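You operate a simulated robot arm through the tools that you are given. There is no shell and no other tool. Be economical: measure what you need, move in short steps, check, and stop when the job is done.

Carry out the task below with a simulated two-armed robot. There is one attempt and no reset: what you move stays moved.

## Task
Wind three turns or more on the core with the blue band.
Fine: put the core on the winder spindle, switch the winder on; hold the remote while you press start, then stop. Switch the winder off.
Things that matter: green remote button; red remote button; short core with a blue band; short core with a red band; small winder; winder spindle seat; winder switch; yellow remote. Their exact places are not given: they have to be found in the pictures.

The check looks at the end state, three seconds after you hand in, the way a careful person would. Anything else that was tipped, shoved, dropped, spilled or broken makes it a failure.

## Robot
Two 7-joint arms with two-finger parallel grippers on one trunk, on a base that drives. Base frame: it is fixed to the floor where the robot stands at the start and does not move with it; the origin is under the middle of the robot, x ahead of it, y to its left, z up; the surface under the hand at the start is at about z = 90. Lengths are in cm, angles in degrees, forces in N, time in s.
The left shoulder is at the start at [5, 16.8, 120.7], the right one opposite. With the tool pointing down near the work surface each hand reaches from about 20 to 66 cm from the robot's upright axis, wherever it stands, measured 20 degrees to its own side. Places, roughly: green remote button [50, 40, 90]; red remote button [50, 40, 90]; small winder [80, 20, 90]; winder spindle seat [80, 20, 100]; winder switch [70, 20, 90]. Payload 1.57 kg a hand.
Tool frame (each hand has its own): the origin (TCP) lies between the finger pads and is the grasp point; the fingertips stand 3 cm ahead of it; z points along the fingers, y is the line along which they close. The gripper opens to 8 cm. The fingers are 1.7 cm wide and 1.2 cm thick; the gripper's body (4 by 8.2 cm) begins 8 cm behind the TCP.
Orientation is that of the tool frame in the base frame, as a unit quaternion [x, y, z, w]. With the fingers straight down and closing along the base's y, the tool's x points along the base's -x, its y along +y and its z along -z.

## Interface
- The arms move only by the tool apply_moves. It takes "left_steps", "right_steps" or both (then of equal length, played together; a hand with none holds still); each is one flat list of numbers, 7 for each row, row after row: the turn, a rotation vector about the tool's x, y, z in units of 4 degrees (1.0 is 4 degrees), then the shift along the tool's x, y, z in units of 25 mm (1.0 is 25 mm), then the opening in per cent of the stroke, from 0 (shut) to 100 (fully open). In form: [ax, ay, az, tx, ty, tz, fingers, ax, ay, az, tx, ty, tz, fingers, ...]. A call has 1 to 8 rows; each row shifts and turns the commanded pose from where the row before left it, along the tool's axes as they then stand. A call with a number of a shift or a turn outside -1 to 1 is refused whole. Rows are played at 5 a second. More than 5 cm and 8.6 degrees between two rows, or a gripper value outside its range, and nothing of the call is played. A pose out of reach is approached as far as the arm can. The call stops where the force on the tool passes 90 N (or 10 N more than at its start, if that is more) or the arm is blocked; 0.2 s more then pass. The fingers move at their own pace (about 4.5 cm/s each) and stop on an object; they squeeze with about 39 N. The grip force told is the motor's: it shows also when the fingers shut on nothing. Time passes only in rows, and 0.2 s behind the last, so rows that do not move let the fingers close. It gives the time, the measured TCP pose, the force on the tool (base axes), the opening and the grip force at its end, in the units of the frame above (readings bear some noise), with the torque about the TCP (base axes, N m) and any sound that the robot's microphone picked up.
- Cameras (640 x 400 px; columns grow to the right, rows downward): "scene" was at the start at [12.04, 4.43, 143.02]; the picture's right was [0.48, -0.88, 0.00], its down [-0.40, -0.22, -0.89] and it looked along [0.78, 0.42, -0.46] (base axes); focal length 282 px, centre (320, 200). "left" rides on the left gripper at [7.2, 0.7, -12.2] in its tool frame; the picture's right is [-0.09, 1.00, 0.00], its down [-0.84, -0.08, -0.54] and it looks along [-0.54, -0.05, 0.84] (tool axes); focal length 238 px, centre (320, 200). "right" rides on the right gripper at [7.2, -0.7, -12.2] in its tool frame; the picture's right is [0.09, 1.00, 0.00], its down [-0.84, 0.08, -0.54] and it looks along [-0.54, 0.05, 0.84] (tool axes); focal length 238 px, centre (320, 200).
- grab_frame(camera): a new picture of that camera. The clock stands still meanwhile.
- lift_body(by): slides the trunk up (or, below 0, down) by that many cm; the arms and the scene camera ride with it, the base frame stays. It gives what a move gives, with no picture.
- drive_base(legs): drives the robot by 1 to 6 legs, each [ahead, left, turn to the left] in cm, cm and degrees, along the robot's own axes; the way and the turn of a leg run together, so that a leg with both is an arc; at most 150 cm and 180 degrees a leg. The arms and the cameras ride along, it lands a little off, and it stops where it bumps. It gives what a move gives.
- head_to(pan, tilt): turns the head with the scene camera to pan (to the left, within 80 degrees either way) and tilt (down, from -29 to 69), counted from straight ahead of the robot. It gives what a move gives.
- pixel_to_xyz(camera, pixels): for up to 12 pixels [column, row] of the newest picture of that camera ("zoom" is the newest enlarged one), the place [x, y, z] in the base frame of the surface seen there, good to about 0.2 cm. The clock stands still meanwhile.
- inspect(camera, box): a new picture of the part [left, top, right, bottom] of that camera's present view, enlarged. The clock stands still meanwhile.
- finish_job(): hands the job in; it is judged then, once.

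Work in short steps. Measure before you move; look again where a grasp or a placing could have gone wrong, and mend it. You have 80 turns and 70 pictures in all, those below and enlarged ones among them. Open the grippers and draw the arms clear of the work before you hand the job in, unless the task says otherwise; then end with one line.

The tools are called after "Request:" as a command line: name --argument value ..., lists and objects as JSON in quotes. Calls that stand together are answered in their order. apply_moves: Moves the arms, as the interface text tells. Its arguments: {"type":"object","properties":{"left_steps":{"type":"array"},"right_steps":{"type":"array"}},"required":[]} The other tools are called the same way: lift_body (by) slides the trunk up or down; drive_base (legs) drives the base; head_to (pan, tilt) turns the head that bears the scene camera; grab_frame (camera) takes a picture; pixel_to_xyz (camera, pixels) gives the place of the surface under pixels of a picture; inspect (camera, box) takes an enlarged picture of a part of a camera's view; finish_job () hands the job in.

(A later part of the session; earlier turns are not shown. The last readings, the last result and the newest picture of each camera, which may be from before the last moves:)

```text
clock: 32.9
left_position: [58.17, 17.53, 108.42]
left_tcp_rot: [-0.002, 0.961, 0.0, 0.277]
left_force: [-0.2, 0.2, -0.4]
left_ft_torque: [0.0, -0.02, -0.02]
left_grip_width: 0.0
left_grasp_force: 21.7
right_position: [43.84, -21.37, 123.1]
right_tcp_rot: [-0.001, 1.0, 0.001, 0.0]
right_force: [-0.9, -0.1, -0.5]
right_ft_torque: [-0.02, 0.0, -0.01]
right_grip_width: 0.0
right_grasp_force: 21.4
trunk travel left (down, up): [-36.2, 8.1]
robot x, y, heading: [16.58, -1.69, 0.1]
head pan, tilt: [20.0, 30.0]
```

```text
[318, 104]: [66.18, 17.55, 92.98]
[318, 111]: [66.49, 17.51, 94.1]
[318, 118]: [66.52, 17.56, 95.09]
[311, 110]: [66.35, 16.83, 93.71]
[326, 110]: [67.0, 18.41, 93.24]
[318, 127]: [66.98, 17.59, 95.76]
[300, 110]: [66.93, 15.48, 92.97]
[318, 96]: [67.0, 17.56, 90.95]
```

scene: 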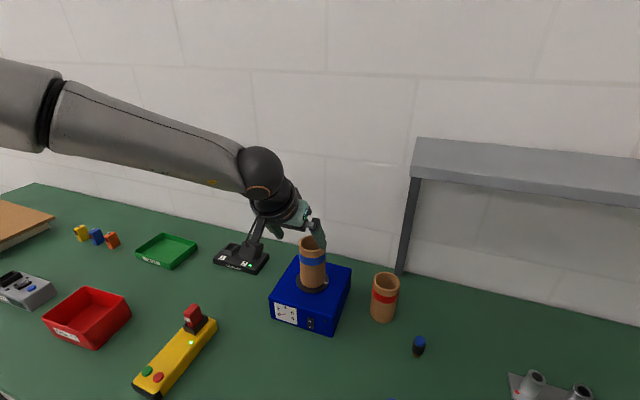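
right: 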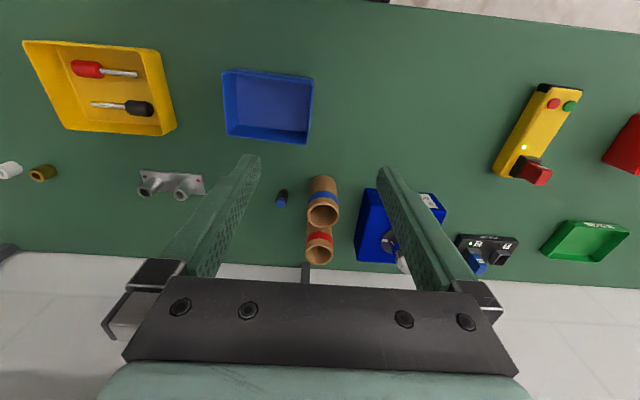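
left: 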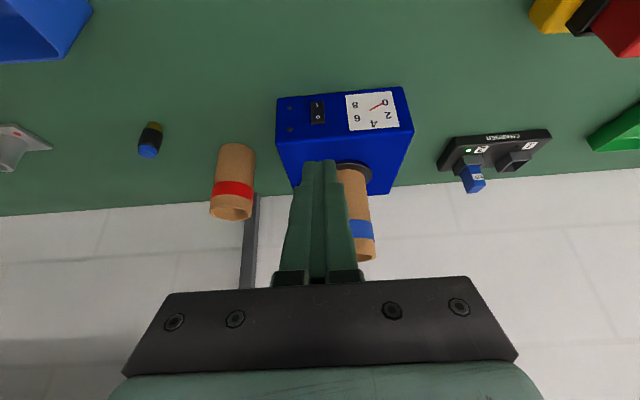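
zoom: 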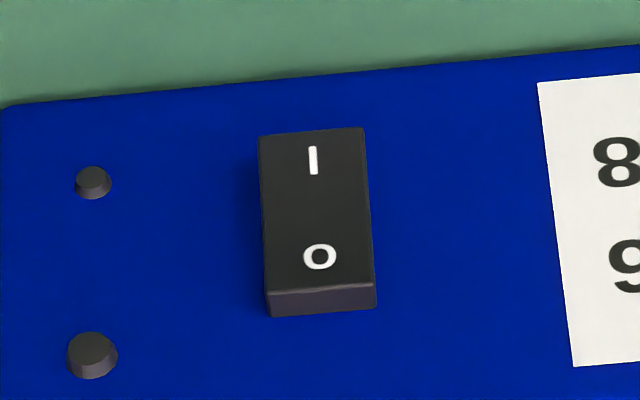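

I half is at (66.2, 17.55, 92.9). Move the closed fingertips in front of it, TCP at (60, 17.55, 95).

Request:
apply_moves --left_steps '[0, 0, 0, 0.37, 0, 0.823, 0, 0, 0, 0, 0.37, 0, 0.823, 0, 0, 0, 0, 0.37, 0, 0.823, 0, 0, 0, 0, 0.37, 0, 0.823, 0, 0, 0, 0, 0.37, 0, 0.823, 0, 0, 0, 0, 0.37, 0, 0.823, 0]'

Request:
grab_frame --camera "left"

Request:
grab_frame --camera "scene"

```text
clock: 34.3
left_position: [60.32, 17.61, 94.99]
left_tcp_rot: [-0.001, 0.961, -0.001, 0.277]
left_force: [0.4, 0.7, -0.1]
left_ft_torque: [-0.02, 0.0, -0.01]
left_grip_width: 0.01
left_grasp_force: 21.9
right_position: [43.91, -21.31, 123.04]
right_tcp_rot: [0.0, 1.0, 0.0, -0.001]
right_force: [-0.5, -0.1, -0.6]
right_ft_torque: [-0.02, 0.01, 0.01]
right_grip_width: 0.0
right_grasp_force: 20.8
trunk travel left (down, up): [-36.2, 8.1]
robot x, y, heading: [16.64, -1.89, 0.2]
head pan, tilt: [20.0, 30.0]
```

```text
40 pictures are left
```

left: 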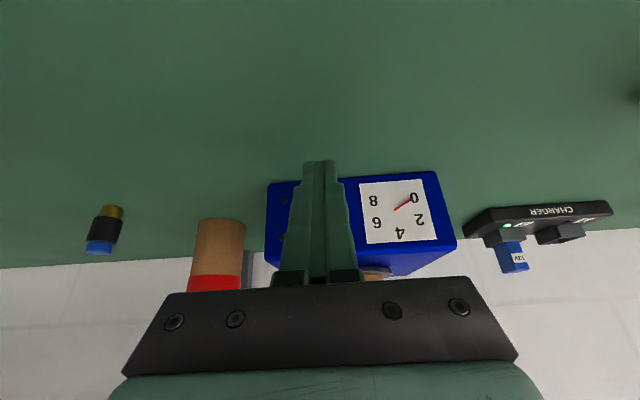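

```text
39 pictures are left
```

scene: 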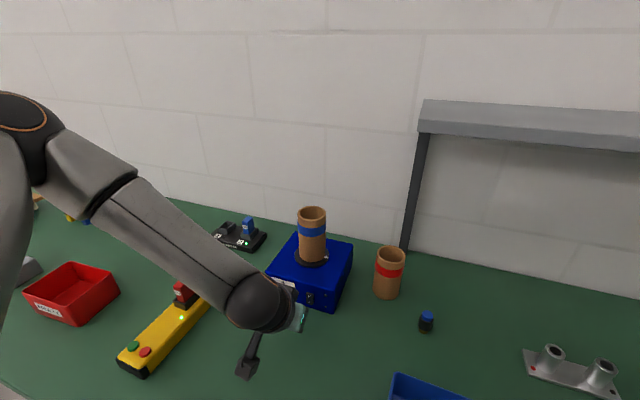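

Fingertips are in front of the switch. Advance 3.2 cm, then creep.

Request:
apply_moves --left_steps '[0, 0, 0, -0.27, 0, 0.17, 0, 0, 0, 0, -0.27, 0, 0.17, 0, 0, 0, 0, -0.27, 0, 0.17, 0, 0, 0, 0, -0.27, 0, 0.17, 0]'

Request:
apply_moves --left_steps '[0, 0, 0, -0.06, 0, 0.037, 0, 0, 0, 0, -0.06, 0, 0.037, 0]'

```text
clock: 35.3
left_position: [63.42, 17.54, 95.17]
left_tcp_rot: [-0.001, 0.961, -0.001, 0.277]
left_force: [-0.1, 0.5, -0.4]
left_ft_torque: [0.01, 0.03, 0.0]
left_grip_width: 0.0
left_grasp_force: 21.1
right_position: [43.85, -21.29, 123.1]
right_tcp_rot: [-0.002, 1.0, 0.0, -0.001]
right_force: [-0.6, -0.6, -0.2]
right_ft_torque: [-0.01, -0.02, -0.03]
right_grip_width: 0.0
right_grasp_force: 21.5
trunk travel left (down, up): [-36.2, 8.1]
robot x, y, heading: [16.26, -2.07, -0.0]
head pan, tilt: [20.0, 30.0]
```

```text
clock: 35.9
left_position: [63.76, 17.64, 95.06]
left_tcp_rot: [-0.002, 0.961, 0.001, 0.277]
left_force: [-0.7, 0.5, -0.6]
left_ft_torque: [0.02, -0.02, -0.01]
left_grip_width: 0.01
left_grasp_force: 20.8
right_position: [43.85, -21.27, 123.08]
right_tcp_rot: [0.0, 1.0, 0.001, 0.0]
right_force: [-0.2, -0.3, 0.8]
right_ft_torque: [-0.01, -0.01, 0.0]
right_grip_width: 0.01
right_grasp_force: 21.5
trunk travel left (down, up): [-36.2, 8.1]
robot x, y, heading: [16.37, -1.84, -0.0]
head pan, tilt: [20.0, 30.0]
```

No contact yet; creep 0.45 cm more.

Request:
apply_moves --left_steps '[0, 0, 0, -0.05, 0, 0.031, 0, 0, 0, 0, -0.05, 0, 0.031, 0, 0, 0, 0, -0.05, 0, 0.031, 0]'

```text
clock: 36.7
left_position: [64.16, 17.62, 95.04]
left_tcp_rot: [-0.001, 0.961, -0.001, 0.276]
left_force: [-2.5, 0.9, 0.1]
left_ft_torque: [0.05, 0.08, 0.02]
left_grip_width: 0.0
left_grasp_force: 21.6
right_position: [43.82, -21.38, 123.06]
right_tcp_rot: [-0.001, 1.0, 0.001, -0.001]
right_force: [0.0, -0.4, 0.6]
right_ft_torque: [0.02, -0.02, -0.05]
right_grip_width: 0.02
right_grasp_force: 21.2
trunk travel left (down, up): [-36.2, 8.1]
robot x, y, heading: [16.49, -1.81, 0.1]
head pan, tilt: [20.0, 30.0]
```

Contact begins (−2.5 N). Push 0.3 cm more.

Request:
apply_moves --left_steps '[0, 0, 0, -0.05, 0, 0.031, 0, 0, 0, 0, -0.05, 0, 0.031, 0]'

```text
clock: 37.3
left_position: [64.15, 17.56, 95.09]
left_tcp_rot: [-0.001, 0.962, 0.0, 0.275]
left_force: [-17.4, 0.6, 4.0]
left_ft_torque: [0.18, 0.28, 0.0]
left_grip_width: 0.02
left_grasp_force: 21.5
right_position: [43.65, -21.28, 123.13]
right_tcp_rot: [0.0, 1.0, 0.001, 0.001]
right_force: [-0.3, 0.2, 1.0]
right_ft_torque: [0.02, -0.01, 0.0]
right_grip_width: 0.0
right_grasp_force: 21.1
trunk travel left (down, up): [-36.2, 8.1]
robot x, y, heading: [16.71, -2.09, 0.1]
head pan, tilt: [20.0, 30.0]
```

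17 N on the switch. I back off 4 cm and look at the switch.

Request:
apply_moves --left_steps '[0, 0, 0, 0.27, 0, -0.17, 0, 0, 0, 0, 0.27, 0, -0.17, 0, 0, 0, 0, 0.27, 0, -0.17, 0, 0, 0, 0, 0.27, 0, -0.17, 0, 0, 0, 0, 0.27, 0, -0.17, 0, 0, 0, 0, 0, 0, -0.8, 0]'

Request:
inspect --camera "scene" --box '[260, 200, 360, 320]'

```text
clock: 38.7
left_position: [59.34, 17.49, 96.8]
left_tcp_rot: [-0.001, 0.961, -0.001, 0.276]
left_force: [0.0, -0.5, 0.7]
left_ft_torque: [0.04, 0.0, 0.0]
left_grip_width: 0.0
left_grasp_force: 21.4
right_position: [43.74, -21.3, 123.06]
right_tcp_rot: [-0.002, 1.0, 0.0, 0.0]
right_force: [0.6, 0.3, -0.4]
right_ft_torque: [0.01, -0.02, 0.02]
right_grip_width: 0.03
right_grasp_force: 21.7
trunk travel left (down, up): [-36.2, 8.1]
robot x, y, heading: [16.6, -1.64, 0.0]
head pan, tilt: [20.0, 30.0]
```

```text
3.33 times, centred on (310, 260) of scene
```

zoom: 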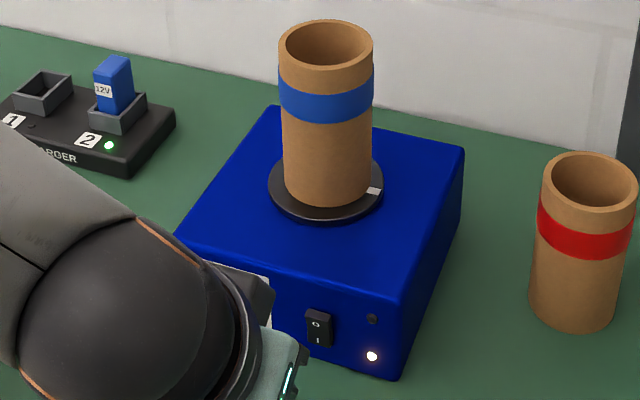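

The winder's lamp is now lit: switched on. I lift the left hand 17 cm and tilt the right hand forward for pressing.

Request:
apply_moves --left_steps '[0, 0, 0, -0.45, 0, -0.72, 0, 0, 0, 0, -0.45, 0, -0.72, 0, 0, 0, 0, -0.45, 0, -0.72, 0, 0, 0, 0, -0.45, 0, -0.72, 0, 0, 0, 0, -0.45, 0, -0.72, 0, 0, 0, 0, -0.45, 0, -0.72, 0, 0, 0, 0, -0.45, 0, -0.72, 0, 0, 0, 0, -0.45, 0, -0.72, 0]' --right_steps '[0, -1, 0, 0, 0, 0, 0, 0, -1, 0, 0, 0, 0, 0, 0, -1, 0, 0, 0, 0, 0, 0, -1, 0, 0, 0, 0, 0, 0, -1, 0, 0, 0, 0, 0, 0, -1, 0, 0, 0, 0, 0, 0, -1, 0, 0, 0, 0, 0, 0, -1, 0, 0, 0, 0, 0]'

Request:
apply_moves --left_steps '[0, 1, 0, 0.2, 0, 0, 100, 0, 1, 0, 0.2, 0, 0, 100, 0, 1, 0, 0.2, 0, 0, 100, 0, 1, 0, 0.2, 0, 0, 100, 0, 1, 0, 0.2, 0, 0, 100, 0, 1, 0, 0.2, 0, 0, 100, 0, 1, 0, 0.2, 0, 0, 100, 0, 1, 0, 0.2, 0, 0, 100]' --right_steps '[0, -1, 0, 0, 0, 0, 0, 0, -1, 0, 0, 0, 0, 0, 0, -1, 0, 0, 0, 0, 0, 0, 0, 0, 0, 0, 0, 0, 0, 0, 0, 0, 0, 0, 0, 0, 0, 0, 0, 0, 0, 0, 0, 0, 0, 0, 0, 0, 0, 0, 0, 0, 0, 0, 0, 0]'

Request:
drive_base --legs '[[-1, 0, 0], [0, 37, 0]]'

```text
clock: 40.5
left_position: [59.29, 17.62, 113.73]
left_tcp_rot: [-0.002, 0.961, -0.001, 0.276]
left_force: [-0.3, -0.1, 0.1]
left_ft_torque: [0.0, 0.0, 0.04]
left_grip_width: 0.0
left_grasp_force: 22.1
right_position: [43.84, -21.28, 123.06]
right_tcp_rot: [0.0, 0.961, 0.001, 0.276]
right_force: [-0.2, 0.3, -0.2]
right_ft_torque: [0.0, 0.01, 0.01]
right_grip_width: 0.01
right_grasp_force: 21.1
trunk travel left (down, up): [-36.2, 8.1]
robot x, y, heading: [16.44, -1.7, 0.1]
head pan, tilt: [20.0, 30.0]
```

```text
clock: 42.3
left_position: [55.64, 17.55, 112.5]
left_tcp_rot: [-0.001, 1.0, -0.001, 0.0]
left_force: [0.4, 1.0, -0.1]
left_ft_torque: [-0.01, 0.02, 0.0]
left_grip_width: 8.01
left_grasp_force: 0.0
right_position: [44.31, -21.1, 124.15]
right_tcp_rot: [-0.001, 0.927, 0.001, 0.374]
right_force: [-1.0, 0.0, 0.4]
right_ft_torque: [0.02, 0.01, 0.0]
right_grip_width: 0.0
right_grasp_force: 21.3
right hand out of reach, approached as far as the arm can: row 3
trunk travel left (down, up): [-36.2, 8.1]
robot x, y, heading: [16.38, -2.04, -0.1]
head pan, tilt: [20.0, 30.0]
```

```text
clock: 46.4
left_position: [54.41, 54.67, 112.49]
left_tcp_rot: [-0.001, 1.0, -0.002, 0.001]
left_force: [-1.1, -0.5, 0.1]
left_ft_torque: [0.0, 0.02, 0.03]
left_grip_width: 7.99
left_grasp_force: 0.1
right_position: [43.21, 16.15, 124.19]
right_tcp_rot: [0.0, 0.928, 0.001, 0.374]
right_force: [-0.8, 0.4, 0.0]
right_ft_torque: [-0.01, -0.04, -0.01]
right_grip_width: 0.0
right_grasp_force: 21.1
trunk travel left (down, up): [-36.2, 8.1]
robot x, y, heading: [15.85, 35.48, -0.0]
head pan, tilt: [20.0, 30.0]
```

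Both hands are set (left vertical, right tilted 44°), robot at y=35.5. Point the head at the remote and measure it.

Request:
head_to --pan 3 --tilt 50

Request:
grab_frame --camera "scene"

Request:
grab_frame --camera "left"

```text
clock: 47.3
left_position: [54.54, 54.75, 112.53]
left_tcp_rot: [-0.001, 1.0, -0.002, 0.0]
left_force: [0.3, -1.1, -1.1]
left_ft_torque: [-0.05, 0.04, -0.03]
left_grip_width: 8.0
left_grasp_force: 0.0
right_position: [43.21, 15.97, 124.12]
right_tcp_rot: [0.0, 0.928, 0.001, 0.373]
right_force: [0.5, -0.9, 0.4]
right_ft_torque: [-0.01, 0.03, 0.0]
right_grip_width: 0.0
right_grasp_force: 20.8
trunk travel left (down, up): [-36.2, 8.1]
robot x, y, heading: [15.43, 35.27, 0.3]
head pan, tilt: [3.0, 50.0]
```

```text
37 pictures are left
```

scene: 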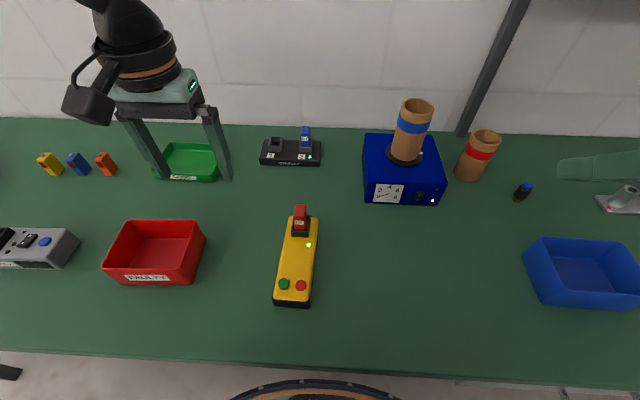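

```text
36 pictures are left
```

left: 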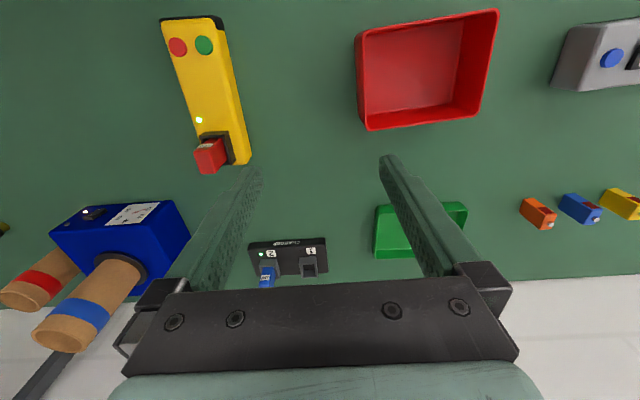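

Request:
inspect --camera "scene" --box '[250, 195, 350, 310]'

Request:
pixel_to_xyz --camera "scene" --pixels '[[284, 284], [300, 286], [280, 250], [316, 250], [300, 255], [300, 216], [300, 207], [300, 235], [274, 299], [310, 301], [291, 235], [310, 235]]'

```text
3.48 times, centred on (300, 252) of scene
```

zoom: 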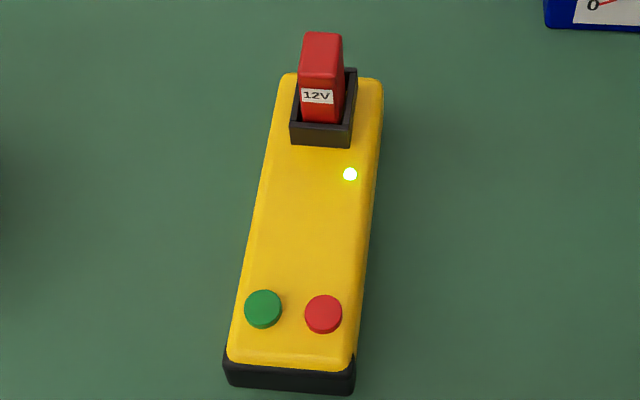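

```text
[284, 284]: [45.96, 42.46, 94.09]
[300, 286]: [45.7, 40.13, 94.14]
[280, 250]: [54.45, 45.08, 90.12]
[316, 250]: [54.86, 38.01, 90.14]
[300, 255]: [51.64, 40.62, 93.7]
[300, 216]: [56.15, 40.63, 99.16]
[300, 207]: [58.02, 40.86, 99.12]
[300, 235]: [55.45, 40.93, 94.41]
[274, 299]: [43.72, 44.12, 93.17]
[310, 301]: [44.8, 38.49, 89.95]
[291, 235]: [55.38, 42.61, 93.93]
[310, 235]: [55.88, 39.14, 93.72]
```

The remote is about 5 cm wide, axis y≈41, yawed ≈ −3°; green (45.9, 42.4), red (45.7, 40.1), tops z 94.1. Bring the left hand above its middle (51.5, 41) leaning 12° forward to keep its camera clear of the buttons.

Request:
apply_moves --left_steps '[0, 0, 0, 0.19, -0.913, 0, 100, 0, 0, 0, 0.19, -0.913, 0, 100, 0, 0, 0, 0.19, -0.913, 0, 100, 0, 0, 0, 0.19, -0.913, 0, 100, 0, 0, 0, 0.19, -0.913, 0, 100, 0, 0, 0, 0.19, -0.913, 0, 100]'

Request:
apply_moves --left_steps '[0, 0, 0.7, 0, 0, 0, 100, 0, 1, 0, 0, 0, 0, 100, 0, 1, 0, 0, 0, 0, 100, 0, 1, 0, 0, 0, 0, 100]'

Request:
grab_frame --camera "left"

Request:
grab_frame --camera "scene"

```text
clock: 48.7
left_position: [52.38, 46.09, 112.51]
left_tcp_rot: [-0.001, 1.0, -0.002, 0.001]
left_force: [0.1, 0.4, -0.6]
left_ft_torque: [0.05, 0.0, 0.02]
left_grip_width: 8.01
left_grasp_force: 0.1
left hand out of reach, approached as far as the arm can: row 4, 5, 6
right_position: [43.24, 16.1, 124.21]
right_tcp_rot: [-0.001, 0.928, 0.001, 0.373]
right_force: [-0.1, -0.5, -0.2]
right_ft_torque: [0.01, -0.01, 0.0]
right_grip_width: 0.0
right_grasp_force: 21.1
trunk travel left (down, up): [-36.2, 8.1]
robot x, y, heading: [15.63, 35.25, 0.1]
head pan, tilt: [3.0, 50.0]
```

```text
clock: 49.7
left_position: [52.38, 46.03, 112.5]
left_tcp_rot: [0.024, 1.0, 0.0, 0.001]
left_force: [0.0, -0.3, -0.3]
left_ft_torque: [-0.04, -0.02, 0.0]
left_grip_width: 8.01
left_grasp_force: 0.1
left hand out of reach, approached as far as the arm can: row 2, 3, 4
right_position: [43.23, 16.17, 124.08]
right_tcp_rot: [0.0, 0.927, 0.001, 0.374]
right_force: [-0.1, 0.9, -1.1]
right_ft_torque: [0.02, 0.01, 0.03]
right_grip_width: 0.0
right_grasp_force: 21.4
trunk travel left (down, up): [-36.2, 8.1]
robot x, y, heading: [15.46, 35.23, 0.1]
head pan, tilt: [3.0, 50.0]
```

```text
34 pictures are left
```

left: 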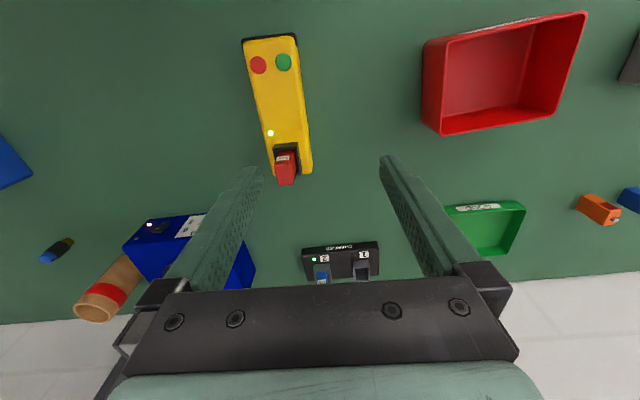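

```text
33 pictures are left
```

scene: 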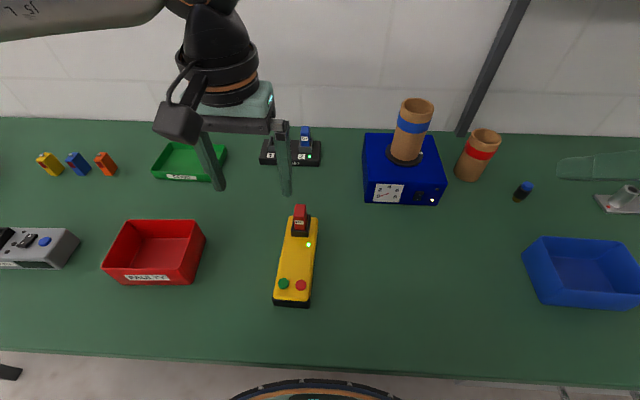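

The left arm cannot go further inward than about rel. y 11. So I'll drive 7 cm right to hold the remote with the left arm, and press from the right side: yaw the right tool 60° to the left so its wrist stays on its own side.

Request:
apply_moves --right_steps '[-0.69, 0, -0.72, 0, 0, 0, 0, -0.69, 0, -0.72, 0, 0, 0, 0, -0.69, 0, -0.72, 0, 0, 0, 0, -0.69, 0, -0.72, 0, 0, 0, 0, -0.69, 0, -0.72, 0, 0, 0, 0, -0.69, 0, -0.72, 0, 0, 0, 0, -0.69, 0, -0.72, 0, 0, 0, 0, -0.69, 0, -0.72, 0, 0, 0, 0]'

Request:
drive_base --legs '[[0, -7.5, 0]]'

Request:
apply_moves --right_steps '[-0.69, 0, -0.72, 0, 0, 0, 0, -0.69, 0, -0.72, 0, 0, 0, 0, -0.69, 0, -0.72, 0, 0, 0, 0, -0.69, 0, -0.72, 0, 0, 0, 0, -0.69, 0, -0.72, 0, 0, 0, 0, -0.69, 0, -0.72, 0, 0, 0, 0, -0.69, 0, -0.72, 0, 0, 0, 0]'

```text
clock: 51.5
left_position: [52.27, 46.03, 112.48]
left_tcp_rot: [0.023, 1.0, -0.001, 0.001]
left_force: [-0.3, 0.2, -0.6]
left_ft_torque: [0.01, 0.0, 0.03]
left_grip_width: 8.01
left_grasp_force: 0.0
right_position: [43.12, 16.03, 123.96]
right_tcp_rot: [-0.257, 0.892, 0.102, 0.359]
right_force: [-0.6, 0.2, -0.9]
right_ft_torque: [0.03, -0.02, 0.0]
right_grip_width: 0.01
right_grasp_force: 21.3
trunk travel left (down, up): [-36.2, 8.1]
robot x, y, heading: [15.4, 35.18, 0.0]
head pan, tilt: [3.0, 50.0]
```

```text
clock: 52.8
left_position: [52.4, 38.63, 112.51]
left_tcp_rot: [0.024, 1.0, -0.001, 0.001]
left_force: [0.4, 0.3, 0.8]
left_ft_torque: [-0.01, 0.0, 0.0]
left_grip_width: 8.03
left_grasp_force: 0.0
right_position: [43.22, 8.39, 124.06]
right_tcp_rot: [-0.255, 0.891, 0.103, 0.36]
right_force: [0.7, -0.1, -0.4]
right_ft_torque: [0.03, -0.02, 0.03]
right_grip_width: 0.02
right_grasp_force: 21.2
trunk travel left (down, up): [-36.2, 8.1]
robot x, y, heading: [15.29, 27.82, -0.1]
head pan, tilt: [3.0, 50.0]
```

```text
clock: 54.4
left_position: [52.42, 38.59, 112.54]
left_tcp_rot: [0.023, 1.0, 0.0, 0.002]
left_force: [-0.8, 0.8, 0.2]
left_ft_torque: [0.01, 0.0, 0.01]
left_grip_width: 7.98
left_grasp_force: 0.1
right_position: [43.35, 8.52, 124.13]
right_tcp_rot: [-0.463, 0.804, 0.186, 0.324]
right_force: [-0.1, -0.5, 0.1]
right_ft_torque: [-0.02, -0.01, 0.01]
right_grip_width: 0.0
right_grasp_force: 21.4
trunk travel left (down, up): [-36.2, 8.1]
robot x, y, heading: [15.88, 27.61, 0.1]
head pan, tilt: [3.0, 50.0]
```

Now position left over the remote and try the 12° lean again.

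Request:
apply_moves --left_steps '[0, 0, 0, 0.18, 0.49, 0, 100, 0, 0, 0, 0.18, 0.49, 0, 100, 0, 1, 0, 0, 0, 0, 100, 0, 1, 0, 0, 0, 0, 100, 0, 1, 0, 0, 0, 0, 100]'

Request:
grab_frame --camera "left"

```text
clock: 55.6
left_position: [51.53, 41.1, 112.49]
left_tcp_rot: [0.024, 0.994, 0.001, -0.104]
left_force: [0.1, 0.1, -1.1]
left_ft_torque: [-0.01, -0.02, -0.03]
left_grip_width: 8.03
left_grasp_force: 0.0
right_position: [43.24, 8.57, 124.02]
right_tcp_rot: [-0.463, 0.804, 0.185, 0.324]
right_force: [0.5, 0.7, -0.4]
right_ft_torque: [-0.03, 0.02, -0.01]
right_grip_width: 0.0
right_grasp_force: 21.6
trunk travel left (down, up): [-36.2, 8.1]
robot x, y, heading: [15.63, 28.05, 0.1]
head pan, tilt: [3.0, 50.0]
```

```text
32 pictures are left
```

left: 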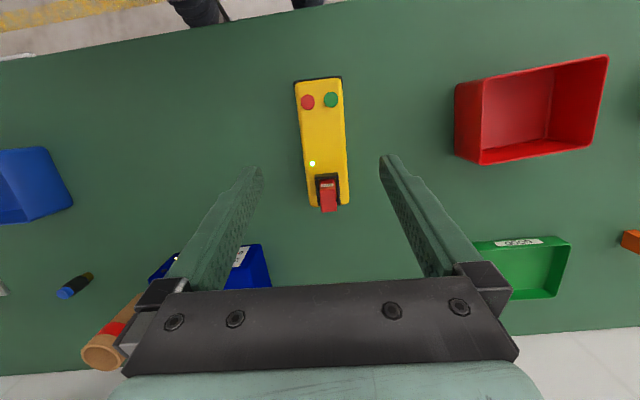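

Lean achieved. Check remote side edges at mid-length.

Request:
pixel_to_xyz --camera "left" --pixels '[[302, 150], [344, 150], [298, 110], [341, 110], [323, 150], [307, 102], [330, 100], [307, 185], [347, 185]]'

Request:
apply_moves --left_steps '[0, 0, 0, -0.196, 0, 0.924, 100, 0, 0, 0, -0.196, 0, 0.924, 100, 0, 0, 0, -0.196, 0, 0.924, 100, 0, 0, 0, -0.196, 0, 0.924, 100]'

```text
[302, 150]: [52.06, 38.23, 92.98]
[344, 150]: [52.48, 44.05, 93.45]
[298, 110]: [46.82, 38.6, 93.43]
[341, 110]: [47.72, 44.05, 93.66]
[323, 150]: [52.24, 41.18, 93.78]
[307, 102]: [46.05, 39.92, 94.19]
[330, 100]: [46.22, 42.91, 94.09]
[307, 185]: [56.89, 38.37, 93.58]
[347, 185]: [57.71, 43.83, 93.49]
```

```text
clock: 56.6
left_position: [51.45, 41.06, 103.0]
left_tcp_rot: [0.025, 0.994, 0.002, -0.103]
left_force: [0.5, -0.7, -0.3]
left_ft_torque: [0.0, 0.01, -0.02]
left_grip_width: 7.98
left_grasp_force: 0.1
right_position: [43.31, 8.46, 124.12]
right_tcp_rot: [-0.463, 0.804, 0.186, 0.324]
right_force: [-0.3, -0.5, -0.2]
right_ft_torque: [-0.01, -0.02, 0.04]
right_grip_width: 0.02
right_grasp_force: 21.2
trunk travel left (down, up): [-36.2, 8.1]
robot x, y, heading: [15.17, 27.85, 0.2]
head pan, tilt: [3.0, 50.0]
```

Remote is 5.6 cm wide, centred at y≈41.2. Descend the remaining 9.4 cm.

Request:
apply_moves --left_steps '[0, 0, 0, -0.196, 0.05, 0.924, 100, 0, 0, 0, -0.196, 0, 0.924, 100, 0, 0, 0, -0.196, 0, 0.924, 100, 0, 0, 0, -0.196, 0, 0.9, 100]'

Request:
grab_frame --camera "scene"

```text
clock: 57.6
left_position: [50.67, 43.12, 94.55]
left_tcp_rot: [0.024, 0.994, 0.001, -0.103]
left_force: [0.5, -1.2, -0.6]
left_ft_torque: [0.0, -0.02, 0.01]
left_grip_width: 7.98
left_grasp_force: 0.1
left hand out of reach, approached as far as the arm can: row 2, 3, 4
right_position: [43.29, 8.5, 124.1]
right_tcp_rot: [-0.463, 0.804, 0.186, 0.324]
right_force: [0.7, 0.9, 0.2]
right_ft_torque: [-0.01, 0.01, 0.0]
right_grip_width: 0.01
right_grasp_force: 20.8
trunk travel left (down, up): [-36.2, 8.1]
robot x, y, heading: [15.61, 27.5, -0.0]
head pan, tilt: [3.0, 50.0]
```

```text
31 pictures are left
```

scene: 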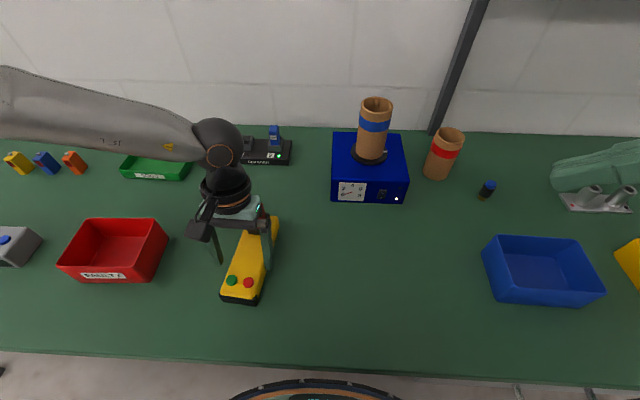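

The hand drifted left at its reach limit (y 43.1). I raise back to z≈103, recentre, and will lower using the trunk instead.

Request:
apply_moves --left_steps '[0, 0, 0, 0.176, 0, -0.83, 100, 0, 0, 0, 0.176, 0, -0.83, 100, 0, 0, 0, 0.176, 0, -0.83, 100, 0, 0, 0, 0.176, 0, -0.83, 100, 0, 0, 0, -0.16, -0.38, -0.03, 100, 0, 0, 0, -0.16, -0.38, -0.03, 100]'

Request:
grab_frame --camera "left"

```text
clock: 59.0
left_position: [51.43, 41.21, 103.15]
left_tcp_rot: [0.023, 0.994, 0.001, -0.104]
left_force: [0.6, 0.3, -0.3]
left_ft_torque: [0.0, 0.0, 0.0]
left_grip_width: 7.99
left_grasp_force: 0.0
right_position: [43.27, 8.55, 124.09]
right_tcp_rot: [-0.463, 0.804, 0.186, 0.325]
right_force: [-0.2, -0.1, 0.3]
right_ft_torque: [0.0, -0.04, 0.0]
right_grip_width: 0.0
right_grasp_force: 21.5
trunk travel left (down, up): [-36.2, 8.1]
robot x, y, heading: [15.6, 28.54, 0.2]
head pan, tilt: [3.0, 50.0]
```

```text
30 pictures are left
```

left: 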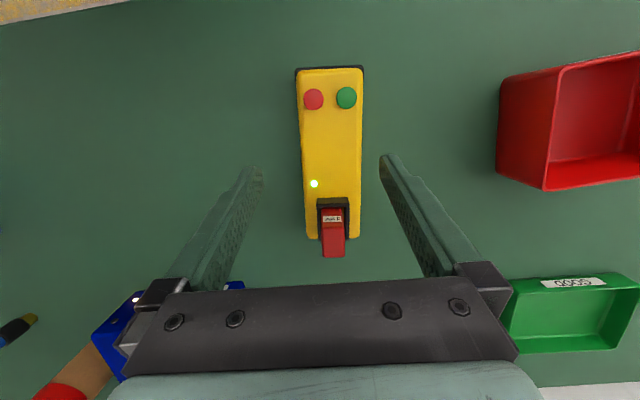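

Request:
pixel_to_xyz --camera "left" --pixels '[[299, 100], [363, 100], [302, 150], [361, 150], [306, 220], [360, 220], [313, 99], [346, 97], [330, 150]]'

Request:
lift_body --by -6

```text
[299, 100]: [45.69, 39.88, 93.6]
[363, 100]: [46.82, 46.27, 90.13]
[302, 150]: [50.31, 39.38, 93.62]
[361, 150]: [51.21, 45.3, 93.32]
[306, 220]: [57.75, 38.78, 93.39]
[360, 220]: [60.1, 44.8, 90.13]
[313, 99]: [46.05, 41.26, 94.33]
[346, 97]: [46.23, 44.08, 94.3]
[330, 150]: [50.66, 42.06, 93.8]
```

```text
clock: 60.0
left_position: [51.47, 41.22, 97.13]
left_tcp_rot: [0.025, 0.994, 0.001, -0.103]
left_force: [0.4, 0.4, 0.3]
left_ft_torque: [-0.01, 0.02, -0.01]
left_grip_width: 8.0
left_grasp_force: 0.1
right_position: [43.14, 8.55, 118.0]
right_tcp_rot: [-0.463, 0.804, 0.186, 0.324]
right_force: [0.1, -0.2, -0.7]
right_ft_torque: [0.01, 0.01, 0.0]
right_grip_width: 0.0
right_grasp_force: 20.9
trunk travel left (down, up): [-30.2, 14.1]
robot x, y, heading: [15.41, 27.33, -0.0]
head pan, tilt: [3.0, 50.0]
```

The remote had been nudged ≈1 cm left (centre y≈42.1 at mid, yaw ≈ −5°). Align to that, then lower by trunk 3.5 cm.

Request:
apply_moves --left_steps '[0, 0, 0.25, 0, 0.18, 0, 100, 0, 0, 0.25, 0, 0.18, 0, 100]'

Request:
lift_body --by -3.5

Request:
grab_frame --camera "left"

```text
clock: 60.6
left_position: [51.4, 42.04, 97.19]
left_tcp_rot: [0.041, 0.994, 0.0, -0.103]
left_force: [0.2, -0.3, 0.3]
left_ft_torque: [-0.03, 0.02, 0.01]
left_grip_width: 7.99
left_grasp_force: 0.0
right_position: [43.22, 8.43, 118.16]
right_tcp_rot: [-0.462, 0.804, 0.186, 0.324]
right_force: [0.0, -0.3, -0.2]
right_ft_torque: [0.04, -0.01, -0.01]
right_grip_width: 0.04
right_grasp_force: 21.1
trunk travel left (down, up): [-30.2, 14.1]
robot x, y, heading: [15.7, 27.93, -0.1]
head pan, tilt: [3.0, 50.0]
```

```text
clock: 61.4
left_position: [51.42, 42.06, 93.73]
left_tcp_rot: [0.041, 0.994, 0.0, -0.104]
left_force: [0.3, -0.6, 0.3]
left_ft_torque: [0.02, 0.02, 0.01]
left_grip_width: 7.97
left_grasp_force: 0.1
right_position: [43.17, 8.45, 114.49]
right_tcp_rot: [-0.462, 0.804, 0.186, 0.325]
right_force: [0.4, 0.1, 0.5]
right_ft_torque: [-0.01, 0.01, -0.01]
right_grip_width: 0.0
right_grasp_force: 21.5
trunk travel left (down, up): [-26.7, 17.6]
robot x, y, heading: [15.47, 27.46, 0.3]
head pan, tilt: [3.0, 50.0]
```

```text
29 pictures are left
```

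left: 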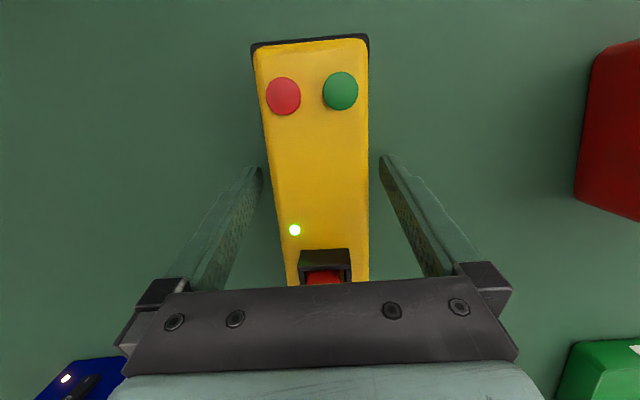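

Remote well between the fingers. Close the left gripper, and then begin bringing the right hand (tool axis pointing left-down) toward the buttons.

Request:
apply_moves --left_steps '[0, 0, 0, 0, 0, 0, 0, 0, 0, 0, 0, 0, 0, 0, 0, 0, 0, 0, 0, 0, 0, 0, 0, 0, 0, 0, 0, 0]'

Request:
apply_moves --right_steps '[0, 0, 0, -0.4, 0.61, 0.96, 0, 0, 0, 0, -0.4, 0.61, 0.96, 0, 0, 0, 0, -0.4, 0.61, 0.96, 0, 0, 0, 0, -0.4, 0.61, 0.96, 0, 0, 0, 0, -0.4, 0.61, 0.96, 0, 0, 0, 0, -0.4, 0.61, 0.96, 0]'

Request:
grab_frame --camera "scene"

```text
clock: 62.4
left_position: [51.43, 42.13, 93.64]
left_tcp_rot: [0.042, 0.994, 0.0, -0.104]
left_force: [0.7, 0.8, 1.5]
left_ft_torque: [0.17, 0.05, -0.19]
left_grip_width: 5.97
left_grasp_force: 38.6
right_position: [43.19, 8.52, 114.64]
right_tcp_rot: [-0.462, 0.804, 0.185, 0.325]
right_force: [-0.8, -0.3, 0.7]
right_ft_torque: [0.0, -0.01, 0.0]
right_grip_width: 0.0
right_grasp_force: 21.7
trunk travel left (down, up): [-26.7, 17.6]
robot x, y, heading: [15.67, 27.64, 0.4]
head pan, tilt: [3.0, 50.0]
```

```text
clock: 63.8
left_position: [51.49, 42.05, 93.63]
left_tcp_rot: [0.041, 0.994, 0.0, -0.103]
left_force: [0.6, 0.1, 2.5]
left_ft_torque: [0.18, -0.02, 0.01]
left_grip_width: 5.95
left_grasp_force: 39.1
right_position: [42.56, 25.64, 108.35]
right_tcp_rot: [-0.463, 0.804, 0.185, 0.323]
right_force: [-0.3, 0.5, -0.6]
right_ft_torque: [0.02, -0.02, -0.02]
right_grip_width: 0.0
right_grasp_force: 20.9
trunk travel left (down, up): [-26.7, 17.6]
robot x, y, heading: [15.66, 27.79, 0.1]
head pan, tilt: [3.0, 50.0]
```

```text
28 pictures are left
```

scene: 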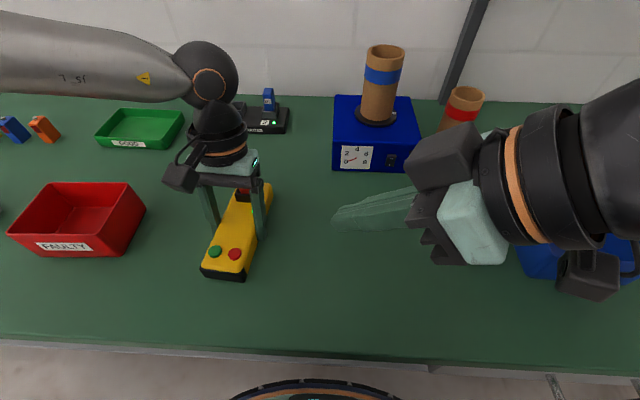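

Right hand reaches well. Measure the buttons now and move four more rows.

Request:
pixel_to_xyz --camera "scene" --pixels '[[215, 252], [234, 254], [180, 177], [210, 268]]'

Request:
apply_moves --right_steps '[0, 0, 0, -0.4, 0.61, 0.96, 0, 0, 0, 0, -0.4, 0.61, 0.96, 0, 0, 0, 0, -0.4, 0.61, 0.96, 0, 0, 0, 0, -0.4, 0.61, 0.96, 0]'

Request:
inspect --camera "scene" --box '[160, 150, 320, 290]'

```text
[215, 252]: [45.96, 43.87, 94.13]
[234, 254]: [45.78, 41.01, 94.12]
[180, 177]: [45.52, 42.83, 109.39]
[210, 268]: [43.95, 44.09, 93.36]
```

```text
clock: 64.8
left_position: [51.5, 42.09, 93.73]
left_tcp_rot: [0.041, 0.994, 0.0, -0.103]
left_force: [-0.3, 0.2, 2.1]
left_ft_torque: [0.2, 0.0, 0.02]
left_grip_width: 5.98
left_grasp_force: 39.5
right_position: [42.0, 36.91, 104.12]
right_tcp_rot: [-0.463, 0.803, 0.186, 0.325]
right_force: [0.2, -0.2, 0.5]
right_ft_torque: [0.01, 0.0, 0.0]
right_grip_width: 0.0
right_grasp_force: 21.1
trunk travel left (down, up): [-26.7, 17.6]
robot x, y, heading: [15.58, 28.31, 0.2]
head pan, tilt: [3.0, 50.0]
```

```text
2.86 times, centred on (240, 220) of scene
```

zoom: 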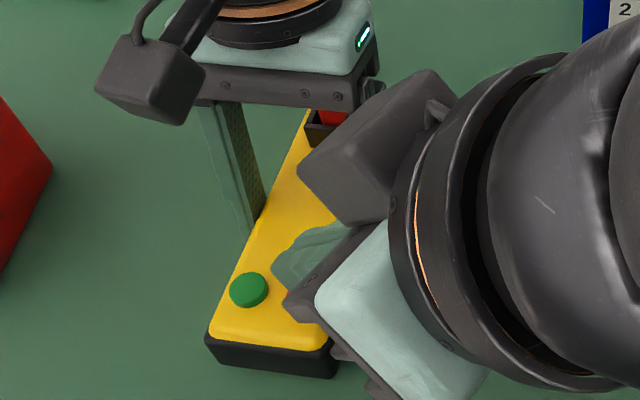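

Pressing TCP for green is (45.2, 42.7, 96.9), i.e. 9.8 cm straight along the tool axis. Advance 7 cm and look.

Request:
apply_moves --right_steps '[0, 0, 0, 0.02, 0.01, 0.7, 0, 0, 0, 0, 0.02, 0.01, 0.7, 0, 0, 0, 0, 0.02, 0.01, 0.7, 0, 0, 0, 0, 0.02, 0.01, 0.7, 0]'

Request:
grab_frame --camera "left"

Request:
grab_frame --camera "right"

```text
clock: 65.8
left_position: [51.36, 42.14, 93.68]
left_tcp_rot: [0.041, 0.994, 0.001, -0.103]
left_force: [0.5, 1.1, 4.0]
left_ft_torque: [0.2, 0.02, -0.17]
left_grip_width: 5.93
left_grasp_force: 39.4
right_position: [44.41, 40.83, 99.2]
right_tcp_rot: [-0.463, 0.804, 0.187, 0.324]
right_force: [-0.4, 0.5, 0.1]
right_ft_torque: [-0.03, -0.02, -0.04]
right_grip_width: 0.0
right_grasp_force: 21.3
trunk travel left (down, up): [-26.7, 17.6]
robot x, y, heading: [15.28, 28.05, 0.1]
head pan, tilt: [3.0, 50.0]
```

```text
26 pictures are left
```

left: 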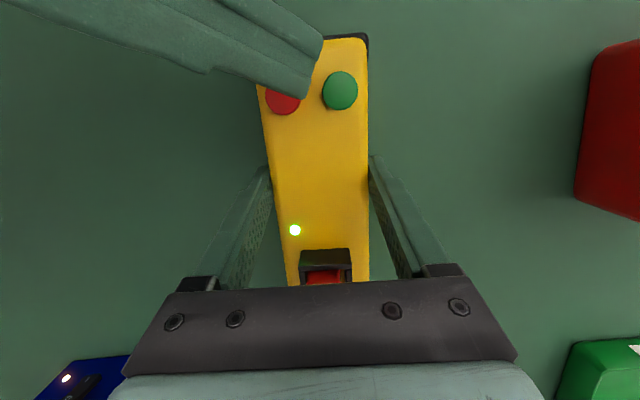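

```text
25 pictures are left
```

right: 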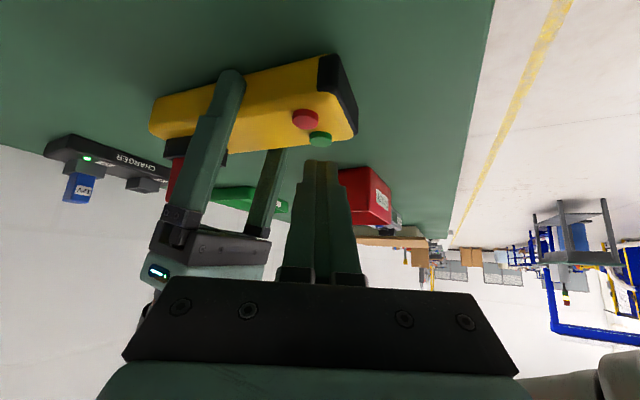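

Clear path. Advance 2 cm more and check alignment with the green button.

Request:
apply_moves --right_steps '[0, 0, 0, 0, 0, 0.4, 0, 0, 0, 0, 0, 0, 0.4, 0]'

Request:
inspect --camera "left" --box '[240, 20, 400, 120]'

```text
clock: 66.4
left_position: [51.46, 41.99, 93.68]
left_tcp_rot: [0.041, 0.994, 0.0, -0.104]
left_force: [1.0, -0.4, 4.8]
left_ft_torque: [0.21, -0.03, -0.23]
left_grip_width: 5.96
left_grasp_force: 38.5
right_position: [45.03, 42.09, 97.69]
right_tcp_rot: [-0.463, 0.804, 0.185, 0.324]
right_force: [0.3, 0.1, 0.1]
right_ft_torque: [-0.04, 0.02, -0.02]
right_grip_width: 0.0
right_grasp_force: 21.2
trunk travel left (down, up): [-26.7, 17.6]
robot x, y, heading: [15.77, 27.9, 0.1]
head pan, tilt: [3.0, 50.0]
```

```text
4.00 times, centred on (320, 70) of left
```

zoom: 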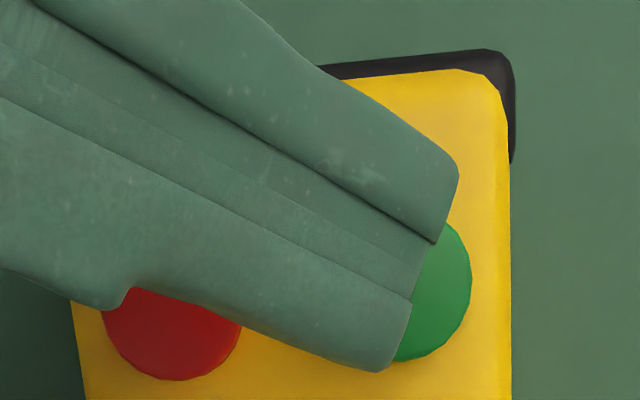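

Tip is over the green button. Shift 0.5 cm along the tool, then press straight down in 0.2 cm rows.

Request:
apply_moves --right_steps '[0, 0, 0, 0, 0, 0.2, 0, 0, 0, 0, 0.055, 0, 0.058, 0, 0, 0, 0, 0.055, 0, 0.058, 0]'

```text
clock: 67.2
left_position: [51.38, 42.04, 93.66]
left_tcp_rot: [0.04, 0.994, 0.0, -0.104]
left_force: [2.0, 0.4, 4.9]
left_ft_torque: [0.23, -0.07, -0.18]
left_grip_width: 5.98
left_grasp_force: 39.6
right_position: [45.29, 42.36, 96.87]
right_tcp_rot: [-0.463, 0.803, 0.186, 0.324]
right_force: [-0.1, 1.0, 0.3]
right_ft_torque: [0.03, 0.01, 0.03]
right_grip_width: 0.01
right_grasp_force: 21.3
trunk travel left (down, up): [-26.7, 17.6]
robot x, y, heading: [15.52, 27.91, -0.0]
head pan, tilt: [3.0, 50.0]
```

Request:
apply_moves --right_steps '[0, 0, 0, 0.055, 0, 0.058, 0, 0, 0, 0, 0.055, 0, 0.058, 0]'

Request:
grab_frame --camera "scene"

```text
clock: 67.8
left_position: [51.46, 42.07, 93.75]
left_tcp_rot: [0.041, 0.994, 0.0, -0.105]
left_force: [2.3, 2.2, 2.1]
left_ft_torque: [0.27, -0.03, -0.21]
left_grip_width: 5.94
left_grasp_force: 39.0
right_position: [45.3, 42.45, 96.44]
right_tcp_rot: [-0.463, 0.803, 0.187, 0.325]
right_force: [-1.8, -2.2, 6.7]
right_ft_torque: [0.01, -0.03, 0.03]
right_grip_width: 0.0
right_grasp_force: 21.3
trunk travel left (down, up): [-26.7, 17.6]
robot x, y, heading: [15.69, 27.81, 0.1]
head pan, tilt: [3.0, 50.0]
heard: click
```

```text
23 pictures are left
```

scene: 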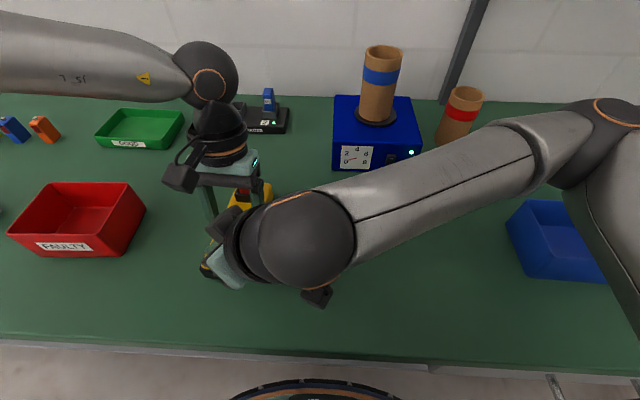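

Click heard and the winder's lamp turned green. Raise the fingertip 1.2 cm and look at the dial.

Request:
apply_moves --right_steps '[0, 0, 0, -0.165, 0, -0.175, 0, 0, 0, 0, -0.165, 0, -0.175, 0, 0, 0, 0, 0, 0, -0.1, 0]'

Request:
inspect --camera "scene" --box '[325, 40, 435, 180]'

```text
clock: 68.6
left_position: [51.41, 42.13, 93.58]
left_tcp_rot: [0.042, 0.994, 0.0, -0.104]
left_force: [1.3, 0.2, 4.7]
left_ft_torque: [0.25, -0.05, -0.14]
left_grip_width: 5.94
left_grasp_force: 39.1
right_position: [45.11, 42.16, 97.73]
right_tcp_rot: [-0.463, 0.804, 0.186, 0.324]
right_force: [-0.2, -0.7, 1.1]
right_ft_torque: [-0.03, 0.01, 0.01]
right_grip_width: 0.01
right_grasp_force: 21.4
trunk travel left (down, up): [-26.7, 17.6]
robot x, y, heading: [15.14, 28.0, 0.0]
head pan, tilt: [3.0, 50.0]
```

```text
2.86 times, centred on (380, 110) of scene
```

zoom: 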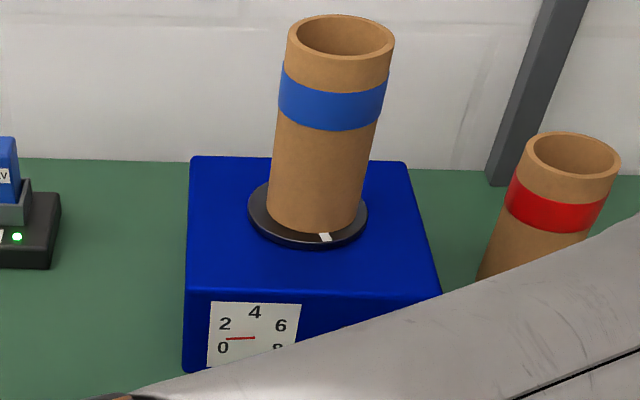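

The spindle is turning and the needle moves. Shift the fingertip over the red button (−2.5 cm in y) while it winds, and check the dial.

Request:
apply_moves --right_steps '[0, 0, 0, 0.31, -0.25, -0.3, 0, 0, 0, 0, 0.31, -0.25, -0.3, 0, 0, 0, 0, 0, 0, 0, 0]'

Request:
inspect --camera "scene" --box '[325, 130, 435, 180]'

Request:
inspect --camera "left" --box '[240, 20, 400, 120]'

```text
clock: 69.4
left_position: [51.36, 42.11, 93.71]
left_tcp_rot: [0.042, 0.994, 0.001, -0.104]
left_force: [0.8, 0.5, 4.9]
left_ft_torque: [0.29, -0.09, -0.09]
left_grip_width: 5.95
left_grasp_force: 38.9
right_position: [45.11, 39.7, 97.72]
right_tcp_rot: [-0.463, 0.804, 0.186, 0.324]
right_force: [0.4, 0.9, -0.9]
right_ft_torque: [-0.03, 0.02, 0.03]
right_grip_width: 0.01
right_grasp_force: 21.5
trunk travel left (down, up): [-26.7, 17.6]
robot x, y, heading: [15.65, 27.94, 0.2]
head pan, tilt: [3.0, 50.0]
```

```text
5.82 times, centred on (380, 155) of scene
```

zoom: 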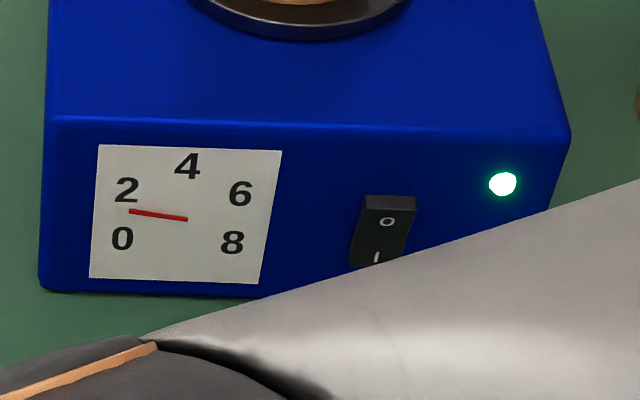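

```text
4.00 times, centred on (320, 70) of left
```

zoom: 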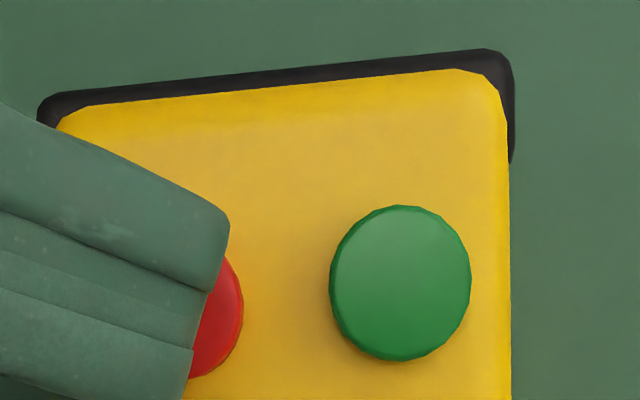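

Needle reads about 1.3 after 1.7 s (≈0.75 turn/s). Wait 1.8 s and read again.

Request:
apply_moves --right_steps '[0, 0, 0, 0, 0, 0, 0, 0, 0, 0, 0, 0, 0, 0, 0, 0, 0, 0, 0, 0, 0, 0, 0, 0, 0, 0, 0, 0, 0, 0, 0, 0, 0, 0, 0, 0, 0, 0, 0, 0, 0, 0, 0, 0, 0, 0, 0, 0, 0, 0, 0, 0, 0, 0, 0, 0]'

Request:
inspect --camera "scene" --box '[325, 130, 435, 180]'

```text
clock: 71.2
left_position: [51.46, 42.01, 93.68]
left_tcp_rot: [0.041, 0.994, 0.0, -0.103]
left_force: [1.6, 0.4, 5.3]
left_ft_torque: [0.27, 0.0, -0.13]
left_grip_width: 5.97
left_grasp_force: 39.1
right_position: [45.12, 39.78, 97.77]
right_tcp_rot: [-0.463, 0.804, 0.186, 0.324]
right_force: [0.4, -0.8, -0.4]
right_ft_torque: [0.0, -0.01, 0.02]
right_grip_width: 0.0
right_grasp_force: 21.5
trunk travel left (down, up): [-26.7, 17.6]
robot x, y, heading: [15.59, 28.0, 0.1]
head pan, tilt: [3.0, 50.0]
```

```text
5.82 times, centred on (380, 155) of scene
```

zoom: 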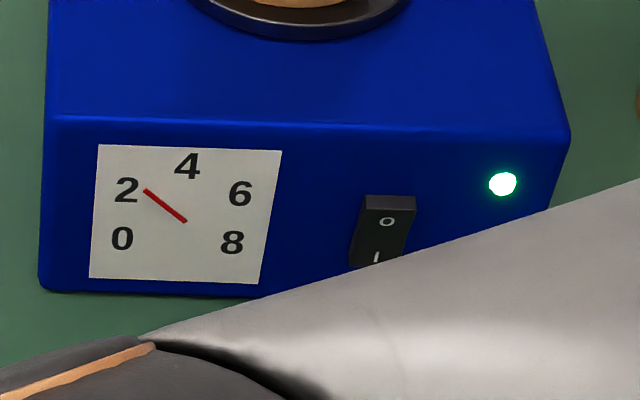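

Needle ≈2.6. Wait a bit more and press the red button down.

Request:
apply_moves --right_steps '[0, 0, 0, 0, 0, 0, 0, 0, 0, 0, 0, 0, 0, 0, 0, 0, 0, 0, 0, 0, 0, 0, 0, 0, 0.083, 0, 0.086, 0, 0, 0, 0, 0.083, 0, 0.086, 0, 0, 0, 0, 0.083, 0, 0.086, 0, 0, 0, 0, 0.083, 0, 0.086, 0, 0, 0, 0, 0.03, 0, 0.03, 0]'

Request:
inspect --camera "scene" --box '[325, 130, 435, 180]'

```text
clock: 73.0
left_position: [51.39, 42.21, 93.61]
left_tcp_rot: [0.04, 0.994, 0.0, -0.103]
left_force: [1.6, -0.6, 1.7]
left_ft_torque: [0.37, -0.06, -0.14]
left_grip_width: 5.94
left_grasp_force: 39.0
right_position: [45.09, 39.63, 96.63]
right_tcp_rot: [-0.463, 0.803, 0.186, 0.325]
right_force: [-0.1, -1.2, 5.2]
right_ft_torque: [0.06, 0.0, 0.05]
right_grip_width: 0.0
right_grasp_force: 21.2
trunk travel left (down, up): [-26.7, 17.6]
robot x, y, heading: [15.58, 28.08, 0.3]
head pan, tilt: [3.0, 50.0]
heard: click
```

```text
5.82 times, centred on (380, 155) of scene
```

zoom: 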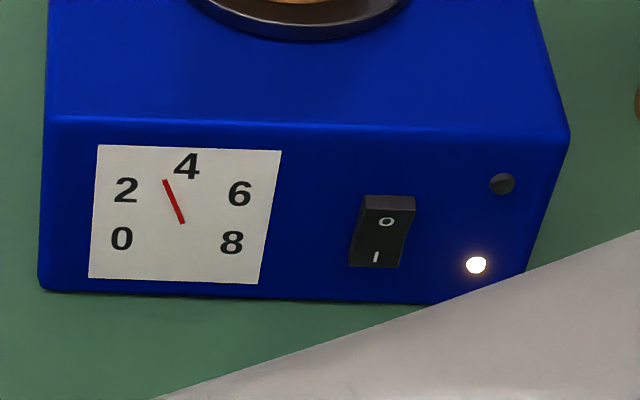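

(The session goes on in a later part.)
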